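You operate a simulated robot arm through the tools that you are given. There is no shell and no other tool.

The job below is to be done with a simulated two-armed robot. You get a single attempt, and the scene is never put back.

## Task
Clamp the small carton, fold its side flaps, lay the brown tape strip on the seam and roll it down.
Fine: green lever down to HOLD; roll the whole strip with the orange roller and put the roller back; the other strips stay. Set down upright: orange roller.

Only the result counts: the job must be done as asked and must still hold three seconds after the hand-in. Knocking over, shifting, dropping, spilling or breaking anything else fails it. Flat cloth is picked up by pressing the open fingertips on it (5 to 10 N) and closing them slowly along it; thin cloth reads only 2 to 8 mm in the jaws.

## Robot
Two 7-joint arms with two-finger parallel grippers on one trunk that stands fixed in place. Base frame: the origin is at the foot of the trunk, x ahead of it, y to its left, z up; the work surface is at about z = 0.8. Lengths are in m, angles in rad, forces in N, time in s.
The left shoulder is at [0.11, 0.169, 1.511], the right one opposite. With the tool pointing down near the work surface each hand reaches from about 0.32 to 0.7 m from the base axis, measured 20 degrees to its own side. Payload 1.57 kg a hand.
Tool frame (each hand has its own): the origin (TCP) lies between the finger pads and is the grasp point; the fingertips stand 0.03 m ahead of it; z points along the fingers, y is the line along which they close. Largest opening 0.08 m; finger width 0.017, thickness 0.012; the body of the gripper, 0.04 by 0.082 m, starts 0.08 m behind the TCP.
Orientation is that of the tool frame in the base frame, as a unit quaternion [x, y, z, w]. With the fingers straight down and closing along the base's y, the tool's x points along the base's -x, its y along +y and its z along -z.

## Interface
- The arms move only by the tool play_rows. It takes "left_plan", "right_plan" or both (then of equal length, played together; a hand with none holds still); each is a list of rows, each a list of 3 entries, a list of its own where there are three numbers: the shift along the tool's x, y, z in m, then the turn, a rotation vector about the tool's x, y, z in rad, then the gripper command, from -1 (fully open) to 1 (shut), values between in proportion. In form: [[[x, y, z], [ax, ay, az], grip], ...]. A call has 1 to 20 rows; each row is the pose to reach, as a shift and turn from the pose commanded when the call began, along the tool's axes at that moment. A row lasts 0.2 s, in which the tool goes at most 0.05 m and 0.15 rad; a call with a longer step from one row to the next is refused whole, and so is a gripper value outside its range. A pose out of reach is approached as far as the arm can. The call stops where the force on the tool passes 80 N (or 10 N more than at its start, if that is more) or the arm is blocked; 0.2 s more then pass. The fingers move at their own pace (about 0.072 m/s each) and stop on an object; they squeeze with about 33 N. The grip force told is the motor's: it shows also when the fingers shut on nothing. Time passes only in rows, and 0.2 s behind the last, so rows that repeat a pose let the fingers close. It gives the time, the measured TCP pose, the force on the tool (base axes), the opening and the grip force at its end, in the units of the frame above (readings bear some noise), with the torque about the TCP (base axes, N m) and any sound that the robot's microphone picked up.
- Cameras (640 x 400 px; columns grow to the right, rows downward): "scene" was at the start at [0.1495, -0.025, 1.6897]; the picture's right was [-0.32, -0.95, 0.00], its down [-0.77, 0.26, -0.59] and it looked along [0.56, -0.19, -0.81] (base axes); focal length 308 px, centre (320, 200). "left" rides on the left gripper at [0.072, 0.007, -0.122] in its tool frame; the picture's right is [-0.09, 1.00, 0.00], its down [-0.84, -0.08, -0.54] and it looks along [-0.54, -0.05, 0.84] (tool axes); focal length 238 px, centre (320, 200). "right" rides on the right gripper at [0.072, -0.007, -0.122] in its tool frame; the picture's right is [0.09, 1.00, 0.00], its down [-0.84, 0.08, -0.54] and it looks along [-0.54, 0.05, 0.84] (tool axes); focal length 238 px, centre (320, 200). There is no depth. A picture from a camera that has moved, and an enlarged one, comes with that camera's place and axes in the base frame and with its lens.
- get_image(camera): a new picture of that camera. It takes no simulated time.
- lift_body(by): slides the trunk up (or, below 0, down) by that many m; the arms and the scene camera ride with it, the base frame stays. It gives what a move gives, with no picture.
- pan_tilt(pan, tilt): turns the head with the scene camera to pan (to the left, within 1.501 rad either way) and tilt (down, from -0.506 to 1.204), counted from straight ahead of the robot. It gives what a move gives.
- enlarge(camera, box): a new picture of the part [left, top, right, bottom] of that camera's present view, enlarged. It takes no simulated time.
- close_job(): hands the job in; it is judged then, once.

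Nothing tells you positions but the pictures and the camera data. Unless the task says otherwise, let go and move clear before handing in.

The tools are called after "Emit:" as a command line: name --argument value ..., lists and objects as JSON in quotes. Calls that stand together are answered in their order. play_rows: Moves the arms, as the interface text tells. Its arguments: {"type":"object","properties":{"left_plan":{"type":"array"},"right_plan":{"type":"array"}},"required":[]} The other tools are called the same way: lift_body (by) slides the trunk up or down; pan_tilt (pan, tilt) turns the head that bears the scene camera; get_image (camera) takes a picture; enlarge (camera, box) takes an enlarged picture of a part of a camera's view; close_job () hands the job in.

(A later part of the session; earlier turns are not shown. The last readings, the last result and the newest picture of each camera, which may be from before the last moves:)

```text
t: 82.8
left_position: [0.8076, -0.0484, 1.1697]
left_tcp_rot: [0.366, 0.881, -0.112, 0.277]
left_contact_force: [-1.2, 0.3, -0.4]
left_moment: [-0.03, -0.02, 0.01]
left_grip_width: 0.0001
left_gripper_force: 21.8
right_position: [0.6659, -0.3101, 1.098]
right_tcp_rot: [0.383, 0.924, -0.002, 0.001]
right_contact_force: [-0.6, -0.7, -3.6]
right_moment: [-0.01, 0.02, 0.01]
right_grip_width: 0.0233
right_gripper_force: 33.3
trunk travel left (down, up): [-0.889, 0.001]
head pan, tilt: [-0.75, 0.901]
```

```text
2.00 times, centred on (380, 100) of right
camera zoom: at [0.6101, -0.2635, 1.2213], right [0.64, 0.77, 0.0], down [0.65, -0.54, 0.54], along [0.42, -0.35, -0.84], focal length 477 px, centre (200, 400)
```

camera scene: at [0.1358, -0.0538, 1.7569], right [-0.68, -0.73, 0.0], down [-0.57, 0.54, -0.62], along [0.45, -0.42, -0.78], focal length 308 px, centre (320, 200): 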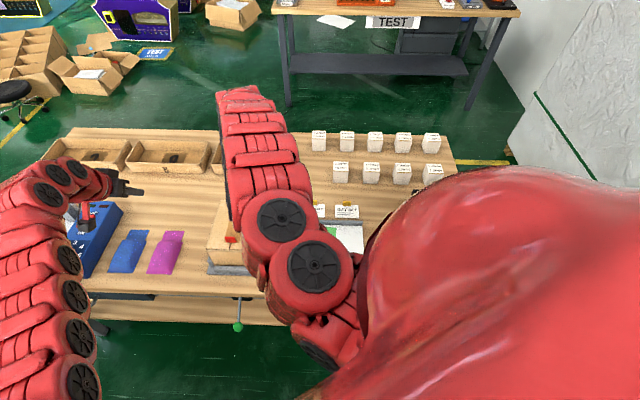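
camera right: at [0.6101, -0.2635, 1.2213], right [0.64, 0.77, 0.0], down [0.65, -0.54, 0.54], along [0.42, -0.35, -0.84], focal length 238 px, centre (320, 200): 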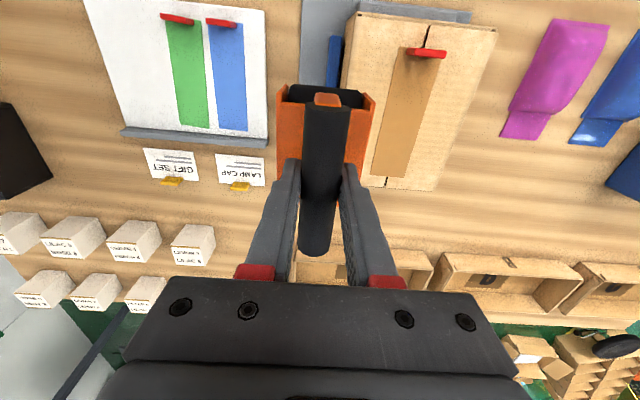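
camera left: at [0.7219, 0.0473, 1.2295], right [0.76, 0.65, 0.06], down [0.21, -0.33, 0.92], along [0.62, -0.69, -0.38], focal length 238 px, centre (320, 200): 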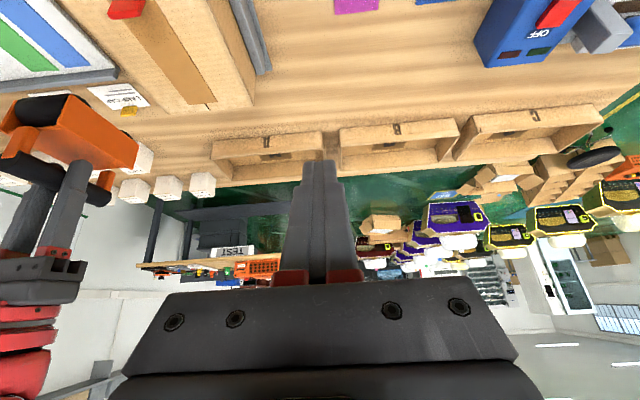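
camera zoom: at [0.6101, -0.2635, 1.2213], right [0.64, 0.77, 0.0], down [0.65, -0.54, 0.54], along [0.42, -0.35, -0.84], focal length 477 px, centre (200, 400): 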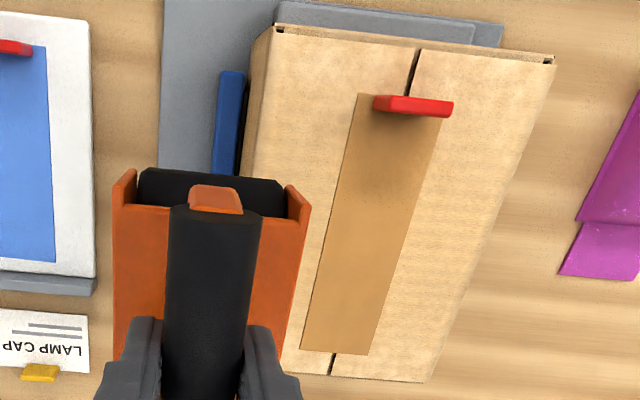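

Now it's clear: the roller is a carriage with two black drums, axles along L, one at each end, so it rolls along its handle direction (F) — the current orientation is right. I bring the trunk down in stages while keeping the roller high.

Emit:
play_rows --right_plan '[[[0, 0, -0.02], [0, 0, 0], 1], [[0, 0, -0.04], [0, 0, 0], 1]]'

Emit:
lift_body --by -0.07

Emit:
play_rows --right_plan '[[[0, 0, -0.025], [0, 0, 0], 1], [[0, 0, -0.05], [0, 0, 0], 1]]'

Emit:
lift_body --by -0.05

```text
t: 83.4
left_position: [0.8094, -0.0487, 1.171]
left_tcp_rot: [0.367, 0.881, -0.112, 0.278]
left_contact_force: [-0.4, -0.1, -0.3]
left_moment: [0.03, 0.0, 0.01]
left_grip_width: 0.0
left_gripper_force: 21.2
right_position: [0.6637, -0.3079, 1.141]
right_tcp_rot: [0.382, 0.924, -0.001, 0.0]
right_contact_force: [0.0, 0.7, -3.5]
right_moment: [-0.01, 0.01, -0.04]
right_grip_width: 0.0233
right_gripper_force: 33.0
trunk travel left (down, up): [-0.889, 0.001]
head pan, tilt: [-0.75, 0.901]
```

```text
t: 84.5
left_position: [0.8094, -0.0478, 1.0981]
left_tcp_rot: [0.366, 0.881, -0.111, 0.278]
left_contact_force: [-0.6, -0.3, 0.1]
left_moment: [0.03, 0.03, -0.01]
left_grip_width: 0.0
left_gripper_force: 21.5
right_position: [0.665, -0.3082, 1.071]
right_tcp_rot: [0.383, 0.924, -0.001, 0.0]
right_contact_force: [0.5, 0.0, -3.8]
right_moment: [-0.02, -0.01, 0.03]
right_grip_width: 0.0235
right_gripper_force: 32.9
trunk travel left (down, up): [-0.819, 0.071]
head pan, tilt: [-0.75, 0.901]
```

```text
t: 85.1
left_position: [0.8091, -0.0468, 1.1005]
left_tcp_rot: [0.367, 0.881, -0.112, 0.277]
left_contact_force: [-1.4, 0.3, 0.8]
left_moment: [0.02, 0.0, 0.02]
left_grip_width: 0.0001
left_gripper_force: 21.4
right_position: [0.6641, -0.3072, 1.1189]
right_tcp_rot: [0.383, 0.924, -0.001, 0.002]
right_contact_force: [-0.8, 1.1, -4.2]
right_moment: [0.0, 0.03, 0.01]
right_grip_width: 0.0231
right_gripper_force: 33.4
trunk travel left (down, up): [-0.819, 0.071]
head pan, tilt: [-0.75, 0.901]
```

```text
t: 86.0
left_position: [0.8091, -0.0485, 1.05]
left_tcp_rot: [0.366, 0.881, -0.112, 0.278]
left_contact_force: [0.4, -0.2, -0.4]
left_moment: [0.0, -0.01, 0.02]
left_grip_width: 0.0002
left_gripper_force: 21.2
right_position: [0.6648, -0.3071, 1.0689]
right_tcp_rot: [0.382, 0.924, 0.0, 0.002]
right_contact_force: [0.2, -0.2, -3.5]
right_moment: [0.04, 0.02, -0.01]
right_grip_width: 0.0234
right_gripper_force: 33.0
trunk travel left (down, up): [-0.769, 0.121]
head pan, tilt: [-0.75, 0.901]
```

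I move the roller sideways over the strip (staying 5 cm above) and test how far forward the arm reaches.

Emit:
play_rows --right_plan '[[[0, 0.033, 0], [0, 0, 0], 1], [[0, 0.066, 0], [0, 0, 0], 1], [[0, 0.099, 0], [0, 0, 0], 1], [[-0.015, 0.099, 0.015], [0, 0, 0], 1], [[-0.03, 0.099, 0.02], [0, 0, 0], 1], [[-0.045, 0.099, 0.02], [0, 0, 0], 1], [[-0.058, 0.099, 0.02], [0, 0, 0], 1]]'

Emit:
get_image --camera "left"

Emit:
get_image --camera "right"

```text
t: 87.6
left_position: [0.81, -0.0484, 1.0498]
left_tcp_rot: [0.368, 0.881, -0.112, 0.277]
left_contact_force: [-0.3, -0.1, -0.5]
left_moment: [0.0, -0.01, 0.02]
left_grip_width: 0.0
left_gripper_force: 21.4
right_position: [0.7221, -0.2716, 1.071]
right_tcp_rot: [0.383, 0.924, 0.0, 0.003]
right_contact_force: [-0.4, -0.2, -3.5]
right_moment: [-0.01, -0.02, 0.03]
right_grip_width: 0.0233
right_gripper_force: 32.9
right hand out of reach, approached as far as the arm can: row 3, 4, 5, 6, 7
trunk travel left (down, up): [-0.769, 0.121]
head pan, tilt: [-0.75, 0.901]
```

```text
taken
camera left: at [0.7215, 0.0469, 1.1096], right [0.76, 0.65, 0.06], down [0.21, -0.33, 0.92], along [0.62, -0.69, -0.38], focal length 238 px, centre (320, 200)
```

left: 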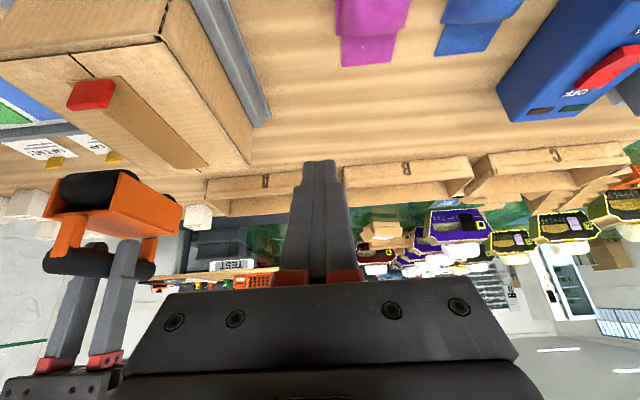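

```text
taken
camera right: at [0.6669, -0.224, 1.1937], right [0.64, 0.77, 0.0], down [0.65, -0.53, 0.54], along [0.42, -0.35, -0.84], focal length 238 px, centre (320, 200)
```

right: 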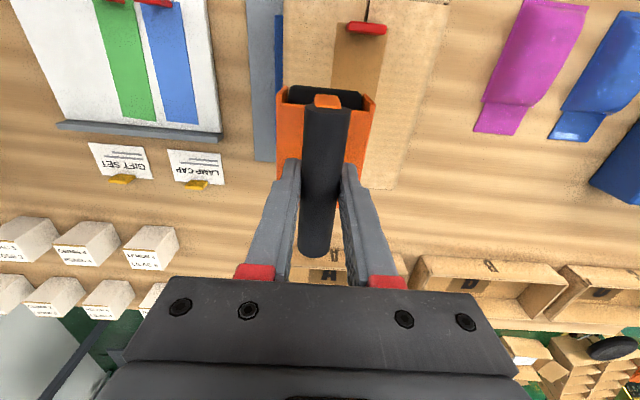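

The arm's level reach ends at about F 0.69 here. Solution: set the roller level on the carton, re-grip its round handle with the tool tilted outward ~25°, which extends the reach while the roller stays level. First I move it over the strip at F 0.677.

Emit:
lift_body --by 0.03

Emit:
play_rows --right_plan '[[[0.015, 0.015, 0.0], [0, 0, 0], 1], [[0.0257, 0.0335, 0.01], [0, 0, 0], 1], [[0.0257, 0.0335, 0.03], [0, 0, 0], 1], [[0.0257, 0.0335, 0.05], [0, 0, 0], 1], [[0.0257, 0.0335, 0.05], [0, 0, 0], 1]]'

Emit:
get_image --camera "left"

Emit:
get_image --camera "right"

```text
t: 88.4
left_position: [0.8103, -0.0481, 1.0784]
left_tcp_rot: [0.368, 0.881, -0.111, 0.276]
left_contact_force: [1.4, -0.2, -0.8]
left_moment: [0.01, 0.02, -0.01]
left_grip_width: 0.0
left_gripper_force: 21.4
right_position: [0.7238, -0.2707, 1.1004]
right_tcp_rot: [0.382, 0.924, -0.002, 0.0]
right_contact_force: [0.2, 0.4, -3.3]
right_moment: [0.04, -0.02, 0.03]
right_grip_width: 0.0234
right_gripper_force: 33.2
trunk travel left (down, up): [-0.799, 0.091]
head pan, tilt: [-0.75, 0.901]
```

```text
t: 89.6
left_position: [0.8092, -0.049, 1.0787]
left_tcp_rot: [0.366, 0.881, -0.111, 0.278]
left_contact_force: [0.0, 0.2, -0.3]
left_moment: [-0.03, -0.02, -0.02]
left_grip_width: 0.0001
left_gripper_force: 21.4
right_position: [0.7263, -0.2297, 1.0509]
right_tcp_rot: [0.383, 0.924, 0.0, 0.001]
right_contact_force: [-0.5, -1.0, -4.9]
right_moment: [-0.02, 0.01, -0.02]
right_grip_width: 0.0231
right_gripper_force: 32.9
right hand out of reach, approached as far as the arm can: row 4, 5
trunk travel left (down, up): [-0.799, 0.091]
head pan, tilt: [-0.75, 0.901]
```

```text
taken
camera left: at [0.7224, 0.0478, 1.139], right [0.76, 0.65, 0.06], down [0.21, -0.33, 0.92], along [0.62, -0.69, -0.38], focal length 238 px, centre (320, 200)
```

left: 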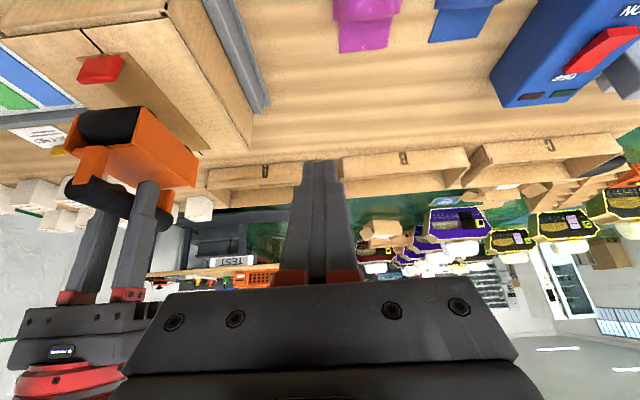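

```text
taken
camera right: at [0.6706, -0.1825, 1.174], right [0.64, 0.77, 0.0], down [0.65, -0.54, 0.54], along [0.42, -0.35, -0.84], focal length 238 px, centre (320, 200)
```

right: 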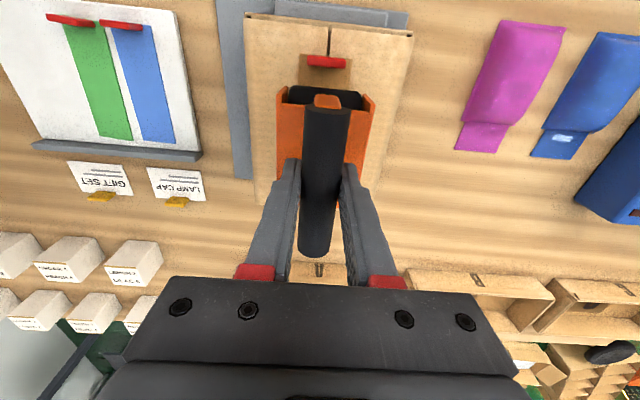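

The roller is right over the strip, just behind the tab. I lower it with the trunk.

Emit:
lift_body --by -0.025

Emit:
enlarge --camera "left" --box '[0, 20, 280, 240]'

Emit:
enlarge --camera "right" --box '[230, 0, 430, 220]'

```text
t: 90.3
left_position: [0.8085, -0.0489, 1.0538]
left_tcp_rot: [0.366, 0.881, -0.111, 0.278]
left_contact_force: [-0.6, -0.1, -1.0]
left_moment: [-0.02, -0.01, -0.04]
left_grip_width: 0.0
left_gripper_force: 21.1
right_position: [0.727, -0.2298, 1.0269]
right_tcp_rot: [0.384, 0.924, 0.0, 0.001]
right_contact_force: [-0.6, 0.4, -4.3]
right_moment: [0.02, 0.02, -0.03]
right_grip_width: 0.0232
right_gripper_force: 33.0
trunk travel left (down, up): [-0.774, 0.116]
head pan, tilt: [-0.75, 0.901]
```

```text
1.82 times, centred on (140, 130) of left
camera zoom: at [0.7218, 0.0474, 1.1145], right [0.76, 0.65, 0.06], down [0.21, -0.33, 0.92], along [0.62, -0.69, -0.38], focal length 433 px, centre (647, 327)
```

zoom: 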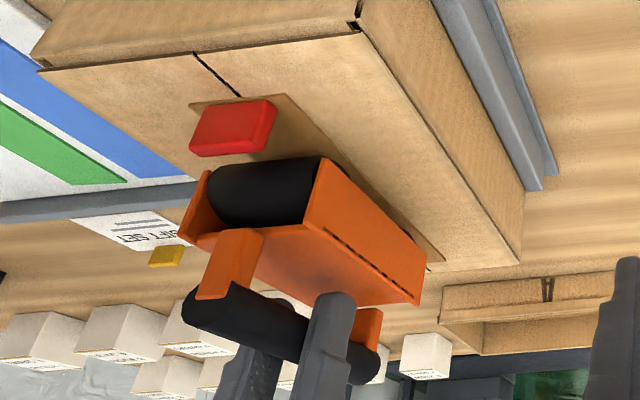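

```text
1.82 times, centred on (330, 110) of right
camera zoom: at [0.6699, -0.1828, 1.1497], right [0.64, 0.77, 0.0], down [0.65, -0.54, 0.54], along [0.42, -0.35, -0.84], focal length 433 px, centre (302, 364)
```

zoom: 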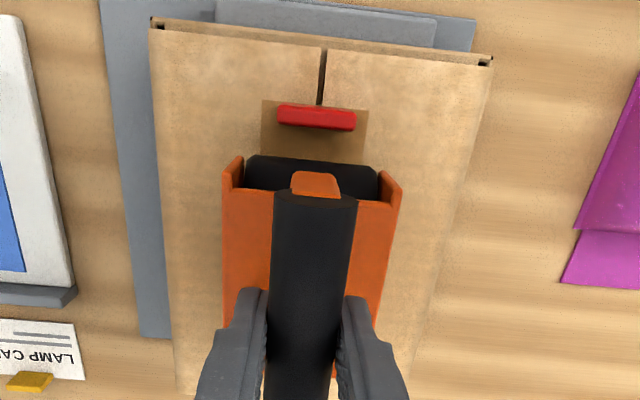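

The roller hovers about 10 mm above the strip, well aligned. I lower on with the trunk in fine steps.

Emit:
lift_body --by -0.006

Emit:
lift_body --by -0.003

```text
t: 90.8
left_position: [0.8094, -0.0484, 1.0485]
left_tcp_rot: [0.366, 0.881, -0.112, 0.278]
left_contact_force: [-0.4, -0.2, 0.5]
left_moment: [0.02, 0.02, -0.02]
left_grip_width: 0.0002
left_gripper_force: 21.5
right_position: [0.7265, -0.2306, 1.0206]
right_tcp_rot: [0.383, 0.924, 0.0, 0.0]
right_contact_force: [-0.9, -0.9, -2.8]
right_moment: [0.04, 0.04, 0.0]
right_grip_width: 0.0235
right_gripper_force: 32.9
trunk travel left (down, up): [-0.768, 0.122]
head pan, tilt: [-0.75, 0.901]
```

```text
t: 91.4
left_position: [0.8086, -0.0481, 1.0456]
left_tcp_rot: [0.366, 0.881, -0.111, 0.278]
left_contact_force: [0.4, 0.8, -0.1]
left_moment: [0.01, -0.02, 0.05]
left_grip_width: 0.0
left_gripper_force: 21.5
right_position: [0.7255, -0.2288, 1.0187]
right_tcp_rot: [0.383, 0.924, 0.0, 0.001]
right_contact_force: [-0.3, -0.5, 1.9]
right_moment: [-0.03, 0.03, 0.01]
right_grip_width: 0.0231
right_gripper_force: 32.6
trunk travel left (down, up): [-0.765, 0.125]
head pan, tilt: [-0.75, 0.901]
```

The roller now stands on the strip (the load has shifted to the drums). I loosen the fingers, tilt the tool outward 25° about the handle and grip again.

Emit:
play_rows --right_plan '[[[0, 0, 0], [0, 0, 0], 0.5], [[0, 0, 0], [0, 0, 0], 0.1], [[0, 0, 0], [0, 0, 0], 0.1]]'

Emit:
enlarge --camera "left" --box '[0, 20, 280, 240]'

```text
t: 92.2
left_position: [0.8084, -0.048, 1.0462]
left_tcp_rot: [0.366, 0.881, -0.111, 0.277]
left_contact_force: [-0.1, 0.5, 0.2]
left_moment: [-0.02, 0.02, 0.03]
left_grip_width: 0.0001
left_gripper_force: 21.3
right_position: [0.7243, -0.2302, 1.0187]
right_tcp_rot: [0.383, 0.924, -0.002, 0.001]
right_contact_force: [0.7, 0.6, -0.2]
right_moment: [-0.03, 0.0, 0.06]
right_grip_width: 0.036
right_gripper_force: 0.1
trunk travel left (down, up): [-0.765, 0.125]
head pan, tilt: [-0.75, 0.901]
```

```text
1.82 times, centred on (140, 130) of left
camera zoom: at [0.7215, 0.0478, 1.1057], right [0.76, 0.65, 0.06], down [0.21, -0.33, 0.92], along [0.62, -0.69, -0.38], focal length 433 px, centre (647, 327)
```

zoom: 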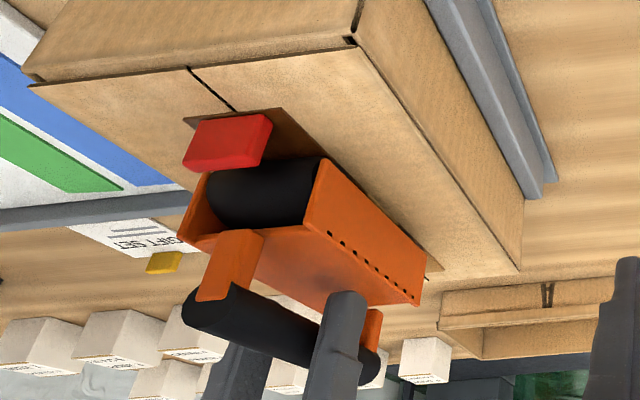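

The roller stands on its own on the strip. Now I tilt the open fingers about the handle.

Emit:
play_rows --right_plan '[[[0, 0, 0], [0, -0.11, 0], 0.1], [[0, 0, 0], [0, -0.22, 0], 0.1], [[0, 0, 0], [0, -0.33, 0], 0.1], [[0, 0, 0], [0, -0.43, 0], 0.1], [[0, 0, 0], [0, -0.43, 0], 0.1]]'

Emit:
enlarge --camera "left" --box '[0, 20, 280, 240]'

Emit:
get_image --camera "right"

```text
t: 93.4
left_position: [0.8088, -0.0488, 1.0454]
left_tcp_rot: [0.367, 0.881, -0.111, 0.278]
left_contact_force: [0.4, -0.2, -1.0]
left_moment: [0.01, -0.01, 0.02]
left_grip_width: 0.0003
left_gripper_force: 21.2
right_position: [0.7257, -0.2299, 1.0183]
right_tcp_rot: [0.375, 0.902, -0.083, 0.198]
right_contact_force: [-0.3, -0.4, 0.3]
right_moment: [-0.01, -0.01, 0.03]
right_grip_width: 0.036
right_gripper_force: 0.0
trunk travel left (down, up): [-0.765, 0.125]
head pan, tilt: [-0.75, 0.901]
```

```text
1.82 times, centred on (140, 130) of left
camera zoom: at [0.7218, 0.0471, 1.1054], right [0.76, 0.65, 0.06], down [0.21, -0.33, 0.92], along [0.62, -0.69, -0.38], focal length 433 px, centre (647, 327)
```

zoom: 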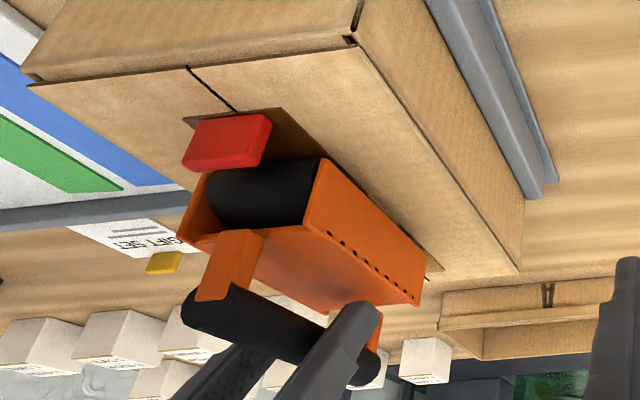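

```text
taken
camera right: at [0.6395, -0.1519, 1.099], right [0.65, 0.76, -0.04], down [0.43, -0.32, 0.84], along [0.63, -0.56, -0.54], focal length 238 px, centre (320, 200)
```

right: 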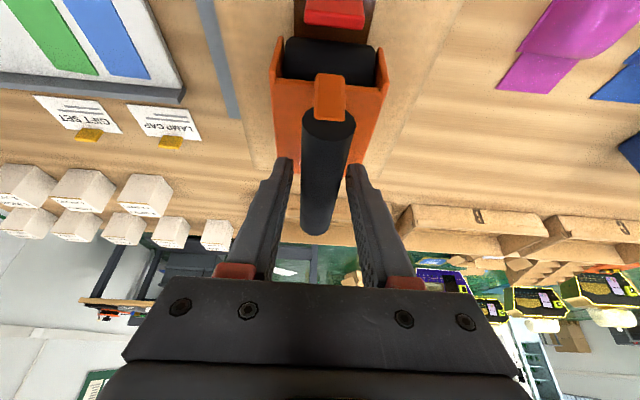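

The tool is tilted and the roller undisturbed. I close on the handle again.

Emit:
play_rows --right_plan '[[[0, 0, 0], [0, 0, 0], 0.4], [[0, 0, 0], [0, 0, 0], 1], [[0, 0, 0], [0, 0, 0], 1], [[0, 0, 0], [0, 0, 0], 1]]'

Emit:
enlarge --camera "left" --box '[0, 20, 280, 240]'

```text
t: 94.4
left_position: [0.8091, -0.0477, 1.0448]
left_tcp_rot: [0.367, 0.881, -0.112, 0.278]
left_contact_force: [-0.4, 0.6, -0.4]
left_moment: [-0.01, 0.02, 0.03]
left_grip_width: 0.0
left_gripper_force: 21.2
right_position: [0.7246, -0.2295, 1.0181]
right_tcp_rot: [0.373, 0.902, -0.082, 0.199]
right_contact_force: [-0.8, -0.7, 0.9]
right_moment: [-0.02, 0.01, 0.02]
right_grip_width: 0.0233
right_gripper_force: 32.7
trunk travel left (down, up): [-0.765, 0.125]
head pan, tilt: [-0.75, 0.901]
```

```text
1.82 times, centred on (140, 130) of left
camera zoom: at [0.7215, 0.0476, 1.1056], right [0.76, 0.65, 0.06], down [0.21, -0.33, 0.92], along [0.62, -0.69, -0.38], focal length 433 px, centre (647, 327)
```

zoom: 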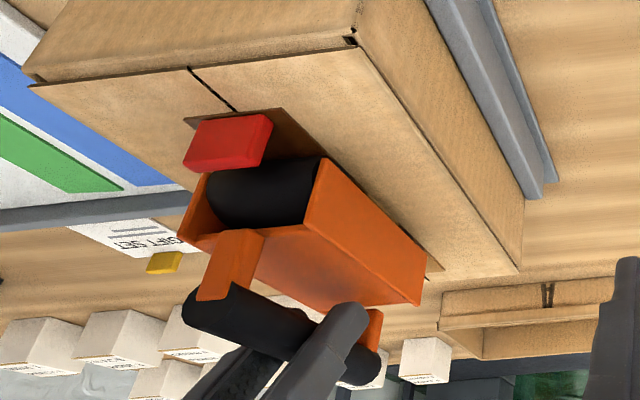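

The roller is held level with the tool tilted. I press down lightly and first roll back towards the tab, checking the force.

Emit:
play_rows --right_plan '[[[0.0004, 0, 0.0009], [0, 0, 0], 1], [[0.0042, 0, -0.0003], [0, 0, 0], 1], [[0.0074, 0, -0.0017], [0, 0, 0], 1], [[0.0074, 0, -0.0017], [0, 0, 0], 1]]'

Emit:
enlarge --camera "left" --box '[0, 20, 280, 240]'

```text
t: 95.4
left_position: [0.8077, -0.0477, 1.0477]
left_tcp_rot: [0.366, 0.881, -0.112, 0.28]
left_contact_force: [0.8, -0.1, -0.4]
left_moment: [0.0, 0.03, 0.01]
left_grip_width: 0.0
left_gripper_force: 21.4
right_position: [0.7204, -0.2247, 1.0176]
right_tcp_rot: [0.373, 0.902, -0.081, 0.2]
right_contact_force: [1.8, 1.4, 15.7]
right_moment: [0.16, -0.08, 0.01]
right_grip_width: 0.0232
right_gripper_force: 33.0
trunk travel left (down, up): [-0.765, 0.125]
head pan, tilt: [-0.75, 0.901]
```

```text
1.82 times, centred on (140, 130) of left
camera zoom: at [0.7202, 0.0485, 1.1068], right [0.76, 0.65, 0.06], down [0.21, -0.33, 0.92], along [0.62, -0.69, -0.38], focal length 433 px, centre (647, 327)
```

zoom: 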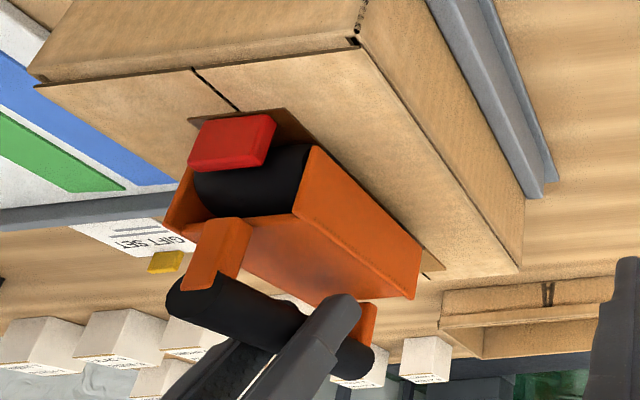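

15.7 N with the near drum right at the tab. Now I roll forward along the strip to its far end.

Emit:
play_rows --right_plan '[[[-0.0045, 0, 0.0021], [0, 0, 0], 1], [[-0.0136, 0, 0.0063], [0, 0, 0], 1], [[-0.0227, 0, 0.0104], [0, 0, 0], 1], [[-0.0318, 0, 0.0146], [0, 0, 0], 1], [[-0.0409, 0, 0.0188], [0, 0, 0], 1], [[-0.05, 0, 0.0229], [0, 0, 0], 1]]'

Emit:
enlarge --camera "left" --box '[0, 20, 280, 240]'

```text
t: 96.8
left_position: [0.809, -0.0473, 1.0455]
left_tcp_rot: [0.366, 0.881, -0.111, 0.279]
left_contact_force: [-1.3, -0.5, -0.1]
left_moment: [0.03, 0.02, 0.01]
left_grip_width: 0.0003
left_gripper_force: 20.6
right_position: [0.7576, -0.2637, 1.0167]
right_tcp_rot: [0.374, 0.902, -0.082, 0.198]
right_contact_force: [1.7, 1.4, 6.6]
right_moment: [0.04, -0.08, 0.02]
right_grip_width: 0.023
right_gripper_force: 33.3
trunk travel left (down, up): [-0.765, 0.125]
head pan, tilt: [-0.75, 0.901]
```

```text
1.82 times, centred on (140, 130) of left
camera zoom: at [0.721, 0.0481, 1.106], right [0.76, 0.65, 0.06], down [0.21, -0.33, 0.92], along [0.62, -0.69, -0.38], focal length 433 px, centre (647, 327)
```

zoom: 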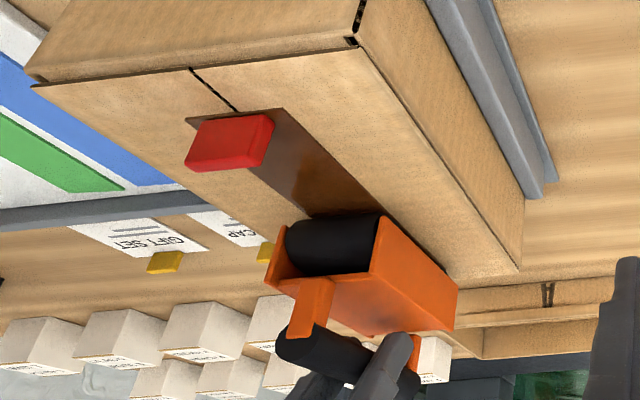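

The roller has passed along; the contact force eased to ~10 N, so I add a little pressure and continue to the far end.

Emit:
play_rows --right_plan '[[[0.0004, 0, 0.0009], [0, 0, 0], 1], [[-0.0087, 0, 0.0051], [0, 0, 0], 1], [[-0.0178, 0, 0.0092], [0, 0, 0], 1], [[-0.0219, 0, 0.0111], [0, 0, 0], 1], [[-0.0219, 0, 0.0111], [0, 0, 0], 1]]'

Emit:
enlarge --camera "left" --box '[40, 20, 280, 220]'

Emit:
get_image --camera "right"

```text
t: 98.0
left_position: [0.8083, -0.0484, 1.0463]
left_tcp_rot: [0.367, 0.881, -0.111, 0.277]
left_contact_force: [-1.2, 0.4, 0.3]
left_moment: [0.01, -0.01, -0.01]
left_grip_width: 0.0001
left_gripper_force: 21.2
right_position: [0.7739, -0.2812, 1.0165]
right_tcp_rot: [0.373, 0.903, -0.081, 0.198]
right_contact_force: [0.0, 0.6, 8.6]
right_moment: [0.26, 0.2, -0.05]
right_grip_width: 0.0233
right_gripper_force: 33.3
trunk travel left (down, up): [-0.765, 0.125]
head pan, tilt: [-0.75, 0.901]
```

```text
2.00 times, centred on (160, 120) of left
camera zoom: at [0.7208, 0.0479, 1.1062], right [0.76, 0.65, 0.06], down [0.21, -0.33, 0.92], along [0.62, -0.69, -0.38], focal length 477 px, centre (640, 360)
```

zoom: 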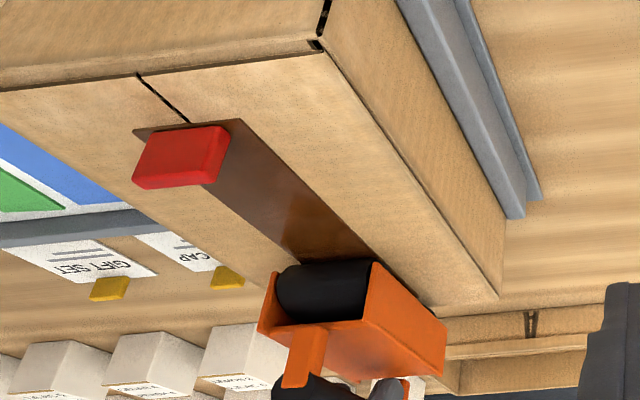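

```text
taken
camera right: at [0.6877, -0.2025, 1.0986], right [0.64, 0.76, -0.04], down [0.43, -0.32, 0.84], along [0.63, -0.56, -0.54], focal length 238 px, centre (320, 200)
```

right: 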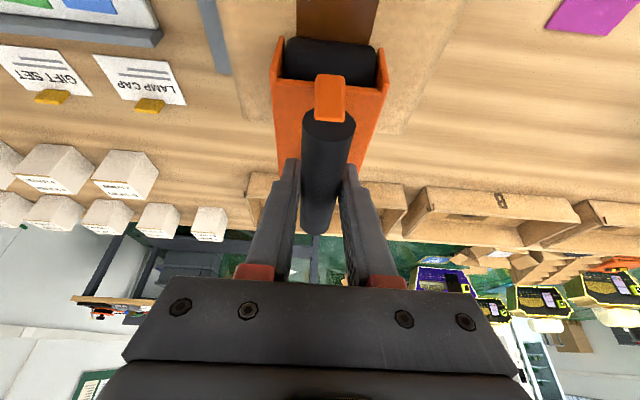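

The strip has turned darker where it was rolled, a good sign. I roll back towards the tab with a bit more pressure.

Emit:
play_rows --right_plan '[[[0.0095, 0, -0.0033], [0, 0, 0], 1], [[0.0204, 0, -0.0083], [0, 0, 0], 1], [[0.0313, 0, -0.0133], [0, 0, 0], 1], [[0.0422, 0, -0.0183], [0, 0, 0], 1], [[0.0531, 0, -0.0233], [0, 0, 0], 1], [[0.064, 0, -0.0283], [0, 0, 0], 1], [[0.07, 0, -0.031], [0, 0, 0], 1], [[0.07, 0, -0.031], [0, 0, 0], 1]]'

Emit:
enlarge --camera "left" --box '[40, 20, 280, 220]'

```text
t: 99.8
left_position: [0.8082, -0.0464, 1.047]
left_tcp_rot: [0.367, 0.881, -0.112, 0.279]
left_contact_force: [-1.0, -0.6, -0.5]
left_moment: [-0.02, 0.03, 0.01]
left_grip_width: 0.0
left_gripper_force: 20.9
right_position: [0.7202, -0.2267, 1.017]
right_tcp_rot: [0.374, 0.902, -0.082, 0.2]
right_contact_force: [1.1, 1.5, 13.8]
right_moment: [0.01, -0.18, -0.01]
right_grip_width: 0.0235
right_gripper_force: 33.7
trunk travel left (down, up): [-0.765, 0.125]
head pan, tilt: [-0.75, 0.901]
```

```text
2.00 times, centred on (160, 120) of left
camera zoom: at [0.7203, 0.0486, 1.1065], right [0.76, 0.65, 0.06], down [0.21, -0.33, 0.92], along [0.62, -0.69, -0.38], focal length 477 px, centre (640, 360)
```

zoom: 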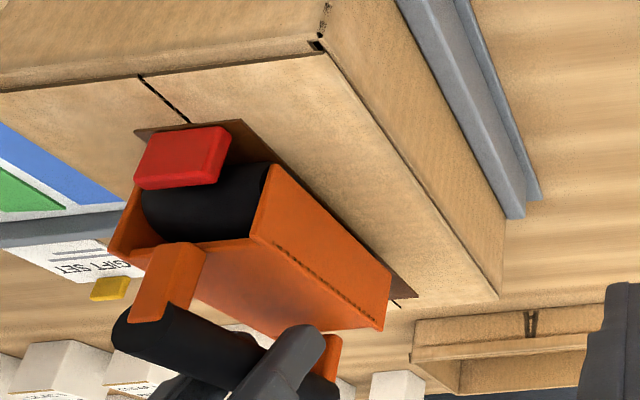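

Force 14 N at the tab. I make another forward pass with somewhat more pressure to be thorough.

Emit:
play_rows --right_plan '[[[0.0004, 0.001, 0.0009], [0, 0, 0], 1], [[-0.0087, 0.0015, 0.0051], [0, 0, 0], 1], [[-0.0176, 0.002, 0.0097], [0, 0, 0], 1], [[-0.0267, 0.0025, 0.0139], [0, 0, 0], 1], [[-0.0358, 0.0025, 0.0181], [0, 0, 0], 1], [[-0.0449, 0.0025, 0.0223], [0, 0, 0], 1], [[-0.0537, 0.0025, 0.0268], [0, 0, 0], 1], [[-0.0628, 0.0025, 0.031], [0, 0, 0], 1], [[-0.0665, 0.0025, 0.0327], [0, 0, 0], 1], [[-0.0665, 0.0025, 0.0327], [0, 0, 0], 1]]'

Emit:
enlarge --camera "left" --box '[40, 20, 280, 220]'

```text
t: 102.0
left_position: [0.8067, -0.048, 1.0468]
left_tcp_rot: [0.367, 0.881, -0.111, 0.278]
left_contact_force: [0.4, 0.0, -1.2]
left_moment: [-0.03, -0.01, 0.02]
left_grip_width: 0.0001
left_gripper_force: 21.4
right_position: [0.7746, -0.2754, 1.0162]
right_tcp_rot: [0.374, 0.902, -0.082, 0.2]
right_contact_force: [-0.3, -1.4, 23.4]
right_moment: [0.6, 0.56, 0.08]
right_grip_width: 0.0229
right_gripper_force: 32.7
trunk travel left (down, up): [-0.765, 0.125]
head pan, tilt: [-0.75, 0.901]
```

```text
2.00 times, centred on (160, 120) of left
camera zoom: at [0.7188, 0.0485, 1.1075], right [0.76, 0.65, 0.06], down [0.21, -0.33, 0.92], along [0.62, -0.69, -0.38], focal length 477 px, centre (640, 360)
```

zoom: 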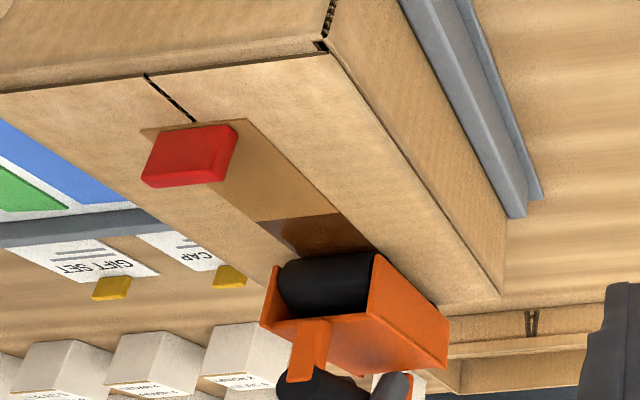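

The strip shows a sharp boundary between a light and a dark part. I look closer to understand that before going on.

Emit:
enlarge --camera "left" --box '[90, 70, 200, 160]'

Emit:
get_image --camera "scene"

Emit:
enlarge --camera "scene" --box '[190, 170, 270, 280]'

```text
4.44 times, centred on (145, 115) of left
camera zoom: at [0.7188, 0.0485, 1.1075], right [0.76, 0.65, 0.06], down [0.21, -0.33, 0.92], along [0.62, -0.69, -0.38], focal length 1059 px, centre (1098, 578)
```

zoom: 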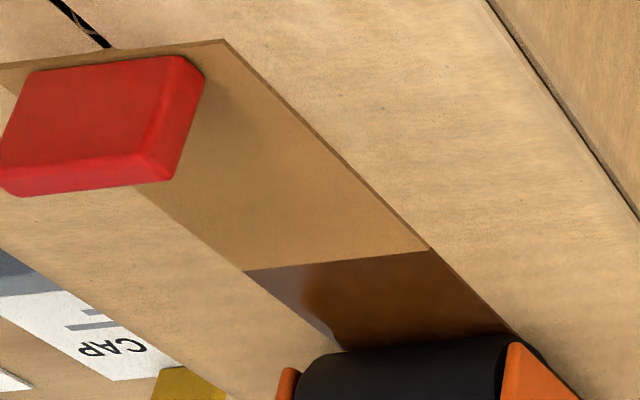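

```text
taken
camera scene: at [0.1313, -0.0522, 1.6334], right [-0.68, -0.73, 0.0], down [-0.57, 0.53, -0.62], along [0.46, -0.42, -0.78], focal length 308 px, centre (320, 200)
```

scene: 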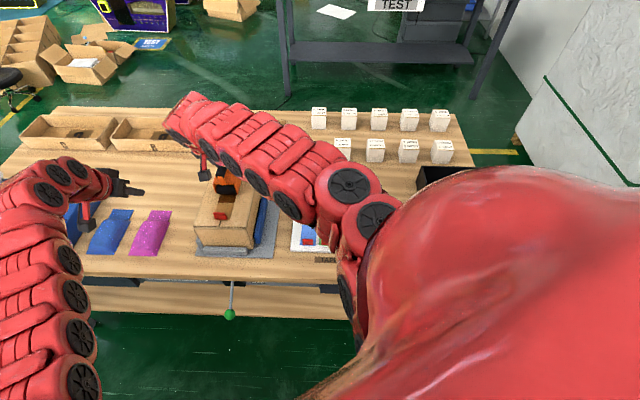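

```text
3.64 times, centred on (230, 225) of scene
camera zoom: at [0.1313, -0.0522, 1.6334], right [-0.68, -0.73, 0.0], down [-0.57, 0.53, -0.62], along [0.46, -0.42, -0.78], focal length 1120 px, centre (647, 109)
```

zoom: 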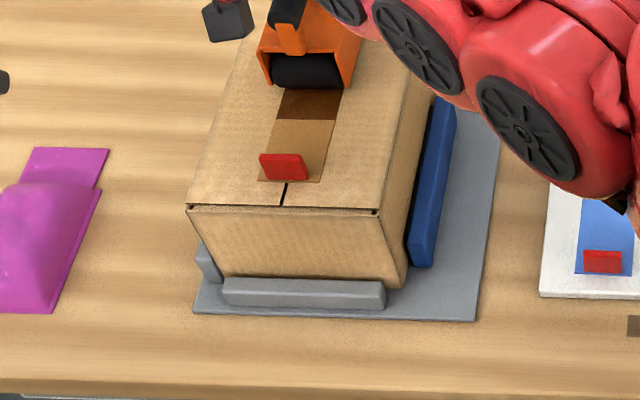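

The boundary is a real marking at F ≈ 0.671 (about two fifths of the strip from the tab). I lift the roller aside to inspect the whole strip evenly lit.

Emit:
play_rows --right_plan '[[[-0.0085, 0, -0.018], [0, 0, 0], 1], [[-0.017, 0, -0.0365], [0, 0, 0], 1], [[-0.025, 0, -0.0545], [0, 0, 0], 1], [[-0.02, -0.04, -0.0545], [0, 0, 0], 1], [[-0.015, -0.08, -0.0545], [0, 0, 0], 1], [[-0.01, -0.12, -0.0545], [0, 0, 0], 1], [[-0.01, -0.15, -0.0545], [0, 0, 0], 1]]'

Emit:
enlarge --camera "scene" --box '[180, 150, 290, 280]'

Emit:
enlarge --camera "left" --box '[20, 20, 280, 220]'

Emit:
get_image --camera "right"

```text
t: 103.6
left_position: [0.8087, -0.0503, 1.0452]
left_tcp_rot: [0.366, 0.881, -0.11, 0.278]
left_contact_force: [-0.3, -0.4, 0.7]
left_moment: [0.0, 0.0, 0.01]
left_grip_width: 0.0
left_gripper_force: 21.4
right_position: [0.7048, -0.3873, 1.0634]
right_tcp_rot: [0.374, 0.902, -0.083, 0.197]
right_contact_force: [0.5, 0.0, -3.2]
right_moment: [0.05, 0.0, -0.01]
right_grip_width: 0.0233
right_gripper_force: 32.7
right hand out of reach, approached as far as the arm can: row 5, 6, 7
trunk travel left (down, up): [-0.765, 0.125]
head pan, tilt: [-0.75, 0.901]
```

```text
3.08 times, centred on (235, 215) of scene
camera zoom: at [0.1347, -0.0558, 1.6329], right [-0.68, -0.73, 0.0], down [-0.57, 0.54, -0.62], along [0.45, -0.42, -0.78], focal length 948 px, centre (582, 154)
```

zoom: 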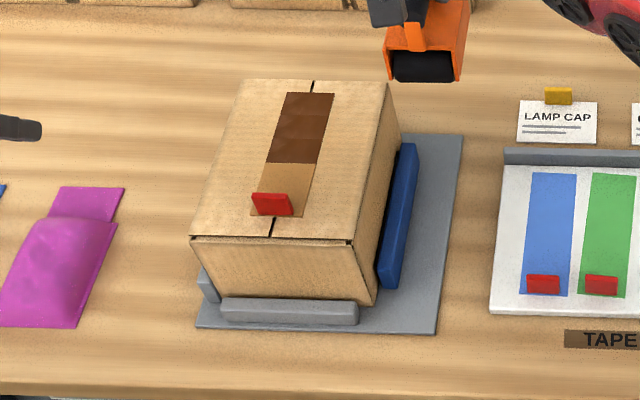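

```text
2.00 times, centred on (150, 120) of left
camera zoom: at [0.7211, 0.0457, 1.1061], right [0.76, 0.65, 0.06], down [0.21, -0.33, 0.92], along [0.62, -0.69, -0.38], focal length 477 px, centre (660, 360)
```

zoom: 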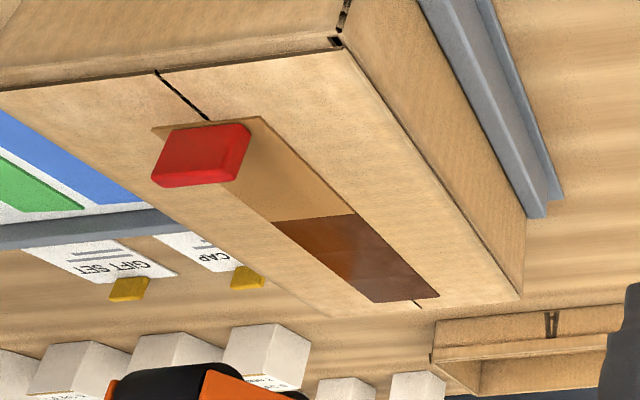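

```text
taken
camera right: at [0.6187, -0.3084, 1.145], right [0.64, 0.76, -0.04], down [0.43, -0.32, 0.84], along [0.63, -0.56, -0.54], focal length 238 px, centre (320, 200)
```

right: 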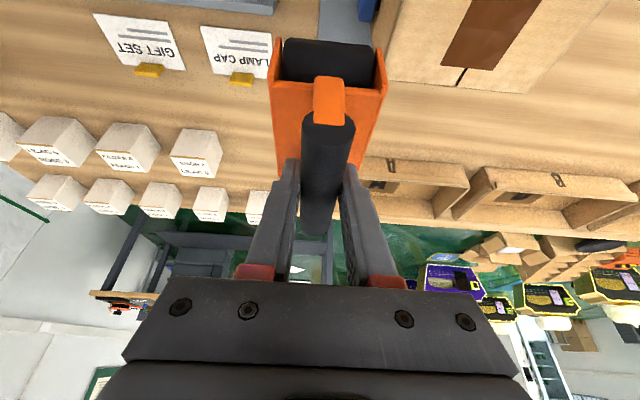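

Now it is clear: the far 60 % is dark (rolled on), the near 40 % is light again — probably my slight sideways shift under load in the last pass undid it. I bring the roller back over the near part, to roll it straight without any sideways motion.

Emit:
play_rows --right_plan '[[[0.019, 0.032, -0.009], [0, 0, 0], 1], [[0.038, 0.064, -0.018], [0, 0, 0], 1], [[0.057, 0.096, -0.026], [0, 0, 0], 1], [[0.0747, 0.127, -0.0343], [0, 0, 0], 1], [[0.0747, 0.127, -0.0343], [0, 0, 0], 1]]'

Emit:
get_image --camera "right"

Emit:
enlarge --camera "left" --box '[20, 20, 280, 220]'

```text
t: 104.8
left_position: [0.8084, -0.0486, 1.0449]
left_tcp_rot: [0.366, 0.881, -0.111, 0.279]
left_contact_force: [0.3, -0.7, 0.5]
left_moment: [-0.01, -0.04, 0.02]
left_grip_width: 0.0
left_gripper_force: 21.0
right_position: [0.7353, -0.2346, 1.0624]
right_tcp_rot: [0.374, 0.902, -0.083, 0.198]
right_contact_force: [0.1, -1.8, -4.2]
right_moment: [0.0, -0.01, -0.05]
right_grip_width: 0.0231
right_gripper_force: 33.4
trunk travel left (down, up): [-0.765, 0.125]
head pan, tilt: [-0.75, 0.901]
```

```text
taken
camera right: at [0.6495, -0.1573, 1.1426], right [0.65, 0.76, -0.04], down [0.43, -0.32, 0.84], along [0.63, -0.56, -0.54], focal length 238 px, centre (320, 200)
```

right: 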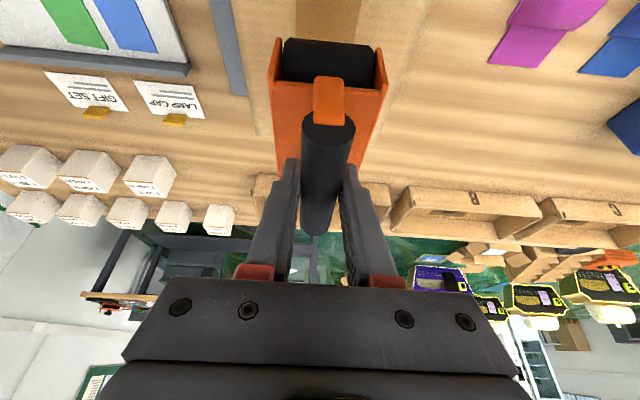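

```text
2.00 times, centred on (150, 120) of left
camera zoom: at [0.7214, 0.0465, 1.1057], right [0.76, 0.65, 0.06], down [0.21, -0.33, 0.92], along [0.62, -0.69, -0.38], focal length 477 px, centre (660, 360)
```

zoom: 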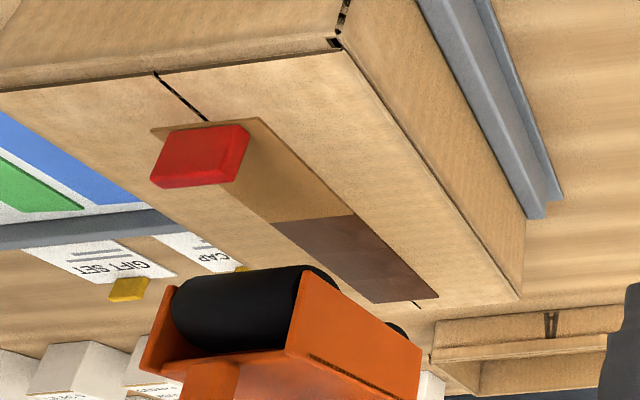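

I align it in the air (2.5 mm sideways) and lower it straight down onto the near half.

Emit:
play_rows --right_plan '[[[0.0089, -0.0025, -0.0041], [0, 0, 0], 1], [[0.0152, -0.0025, 0.0095], [0, 0, 0], 1], [[0.0214, -0.0025, 0.0232], [0, 0, 0], 1], [[0.0256, -0.0025, 0.0323], [0, 0, 0], 1], [[0.027, -0.0025, 0.0354], [0, 0, 0], 1]]'

Emit:
enlarge --camera "left" --box '[20, 20, 280, 220]'

```text
t: 106.0
left_position: [0.8099, -0.0478, 1.0446]
left_tcp_rot: [0.367, 0.881, -0.111, 0.278]
left_contact_force: [0.3, 0.0, -0.3]
left_moment: [-0.02, 0.01, 0.01]
left_grip_width: 0.0
left_gripper_force: 20.9
right_position: [0.7283, -0.2307, 1.0186]
right_tcp_rot: [0.375, 0.902, -0.083, 0.199]
right_contact_force: [0.3, 0.2, -3.8]
right_moment: [-0.01, 0.03, 0.0]
right_grip_width: 0.0231
right_gripper_force: 33.3
trunk travel left (down, up): [-0.765, 0.125]
head pan, tilt: [-0.75, 0.901]
```

```text
2.00 times, centred on (150, 120) of left
camera zoom: at [0.7221, 0.0475, 1.1052], right [0.76, 0.65, 0.06], down [0.21, -0.33, 0.92], along [0.62, -0.69, -0.38], focal length 477 px, centre (660, 360)
```

zoom: 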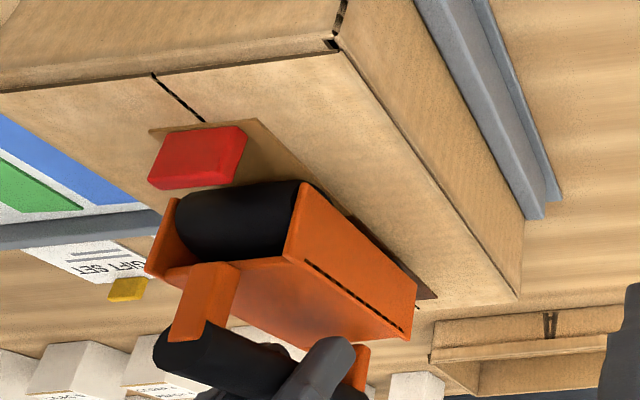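

Still just above the strip (only its own weight on the hand). I lower 2 mm to contact and look.

Emit:
play_rows --right_plan '[[[0.0004, 0, 0.0009], [0, 0, 0], 1], [[0.0008, 0, 0.0018], [0, 0, 0], 1]]'

Emit:
enlarge --camera "left" --box '[20, 20, 280, 220]'

```text
t: 106.6
left_position: [0.8085, -0.0472, 1.0447]
left_tcp_rot: [0.366, 0.881, -0.112, 0.277]
left_contact_force: [-0.7, 0.7, 0.1]
left_moment: [0.03, 0.0, -0.01]
left_grip_width: 0.0001
left_gripper_force: 21.5
right_position: [0.7287, -0.2326, 1.0185]
right_tcp_rot: [0.372, 0.903, -0.083, 0.199]
right_contact_force: [-0.5, -0.3, 0.4]
right_moment: [-0.01, -0.21, -0.04]
right_grip_width: 0.0234
right_gripper_force: 32.7
trunk travel left (down, up): [-0.765, 0.125]
head pan, tilt: [-0.75, 0.901]
```

```text
2.00 times, centred on (150, 120) of left
camera zoom: at [0.7213, 0.0479, 1.1058], right [0.76, 0.65, 0.06], down [0.21, -0.33, 0.92], along [0.62, -0.69, -0.38], focal length 477 px, centre (660, 360)
```

zoom: 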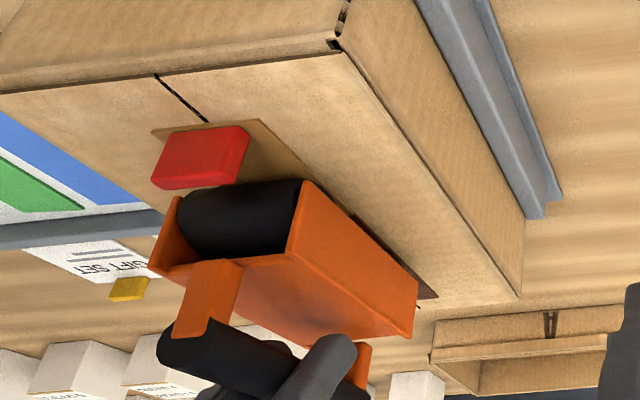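

Contact with about 4 N; still light near the tab. I press to ~12 N in place and look again.

Emit:
play_rows --right_plan '[[[0.0004, 0, 0.0009], [0, 0, 0], 1], [[0.0004, 0, 0.0009], [0, 0, 0], 1]]'

Emit:
enlarge --camera "left" --box '[20, 20, 280, 220]'

```text
t: 107.2
left_position: [0.8085, -0.0471, 1.0476]
left_tcp_rot: [0.366, 0.88, -0.111, 0.279]
left_contact_force: [-0.7, 0.1, 0.4]
left_moment: [-0.01, 0.01, -0.03]
left_grip_width: 0.0
left_gripper_force: 21.4
right_position: [0.7275, -0.2312, 1.0167]
right_tcp_rot: [0.373, 0.902, -0.082, 0.199]
right_contact_force: [-0.3, 0.5, 9.2]
right_moment: [-0.14, -0.45, 0.0]
right_grip_width: 0.0233
right_gripper_force: 32.5
trunk travel left (down, up): [-0.765, 0.125]
head pan, tilt: [-0.75, 0.901]
```

```text
2.00 times, centred on (150, 120) of left
camera zoom: at [0.7205, 0.048, 1.1065], right [0.76, 0.65, 0.06], down [0.21, -0.33, 0.92], along [0.62, -0.69, -0.38], focal length 477 px, centre (660, 360)
```

zoom: 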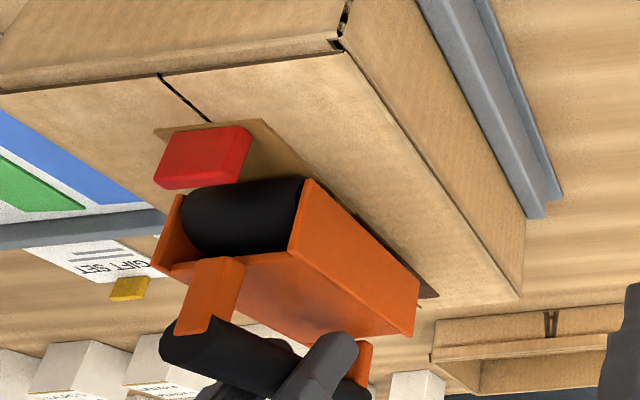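

The torque shows that only the far drum touches: the roller got slightly pitched in the grip at the end of the previous pass. I release it to settle level on the strip and grip again.

Emit:
play_rows --right_plan '[[[-0.0004, 0, -0.0009], [0, 0, 0], 1], [[-0.0004, 0, -0.0009], [0, 0, 0], 0.5], [[-0.0004, 0, -0.0009], [0, 0, 0], 0.15], [[-0.0004, 0, -0.0009], [0, 0, 0], 0.15], [[-0.0004, 0, -0.0009], [0, 0, 0], 0.15]]'

Emit:
enlarge --camera "left" --box '[20, 20, 280, 220]'

Emit:
get_image --camera "right"

```text
t: 108.4
left_position: [0.8093, -0.0488, 1.0461]
left_tcp_rot: [0.368, 0.881, -0.111, 0.277]
left_contact_force: [-0.3, -0.4, -0.2]
left_moment: [0.0, -0.02, -0.02]
left_grip_width: 0.0003
left_gripper_force: 21.2
right_position: [0.7274, -0.2316, 1.0168]
right_tcp_rot: [0.374, 0.902, -0.083, 0.197]
right_contact_force: [-0.9, 0.0, 0.3]
right_moment: [0.0, 0.02, -0.02]
right_grip_width: 0.0341
right_gripper_force: 0.1
trunk travel left (down, up): [-0.765, 0.125]
head pan, tilt: [-0.75, 0.901]
```

```text
2.00 times, centred on (150, 120) of left
camera zoom: at [0.7218, 0.0477, 1.1054], right [0.76, 0.65, 0.06], down [0.21, -0.33, 0.92], along [0.62, -0.69, -0.38], focal length 477 px, centre (660, 360)
```

zoom: 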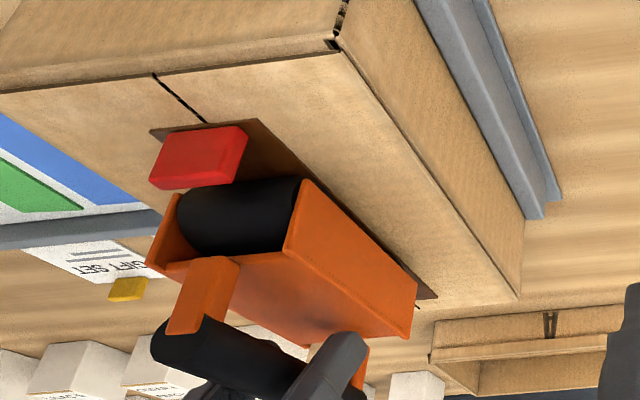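

```text
taken
camera right: at [0.6414, -0.1537, 1.0978], right [0.64, 0.76, -0.04], down [0.43, -0.32, 0.84], along [0.63, -0.56, -0.54], focal length 238 px, centre (320, 200)
```

right: 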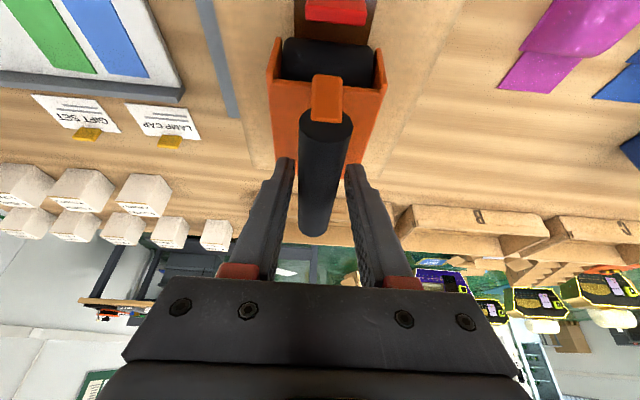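

Interesting: once the roller settled level with both drums down, the near part turned dark as well. I check the handle's centring between the fingers before gripping again.

Emit:
enlarge --camera "right" --box '[230, 0, 420, 240]'

Emit:
enlarge --camera "scene" --box '[180, 150, 290, 280]'

```text
1.67 times, centred on (325, 120) of right
camera zoom: at [0.6414, -0.1537, 1.0978], right [0.64, 0.76, -0.04], down [0.43, -0.32, 0.84], along [0.63, -0.56, -0.54], focal length 397 px, centre (312, 333)
```

zoom: 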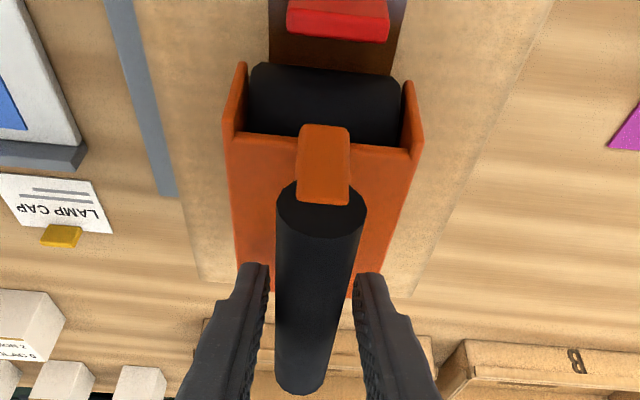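

```text
3.08 times, centred on (235, 215) of scene
camera zoom: at [0.1358, -0.0533, 1.6329], right [-0.68, -0.73, 0.0], down [-0.57, 0.53, -0.62], along [0.45, -0.42, -0.78], focal length 948 px, centre (582, 154)
```

zoom: 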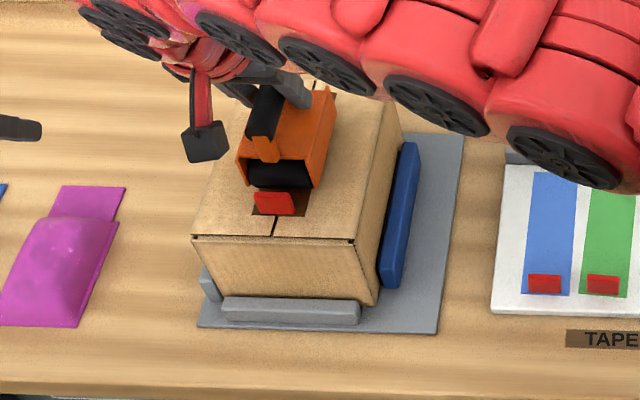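

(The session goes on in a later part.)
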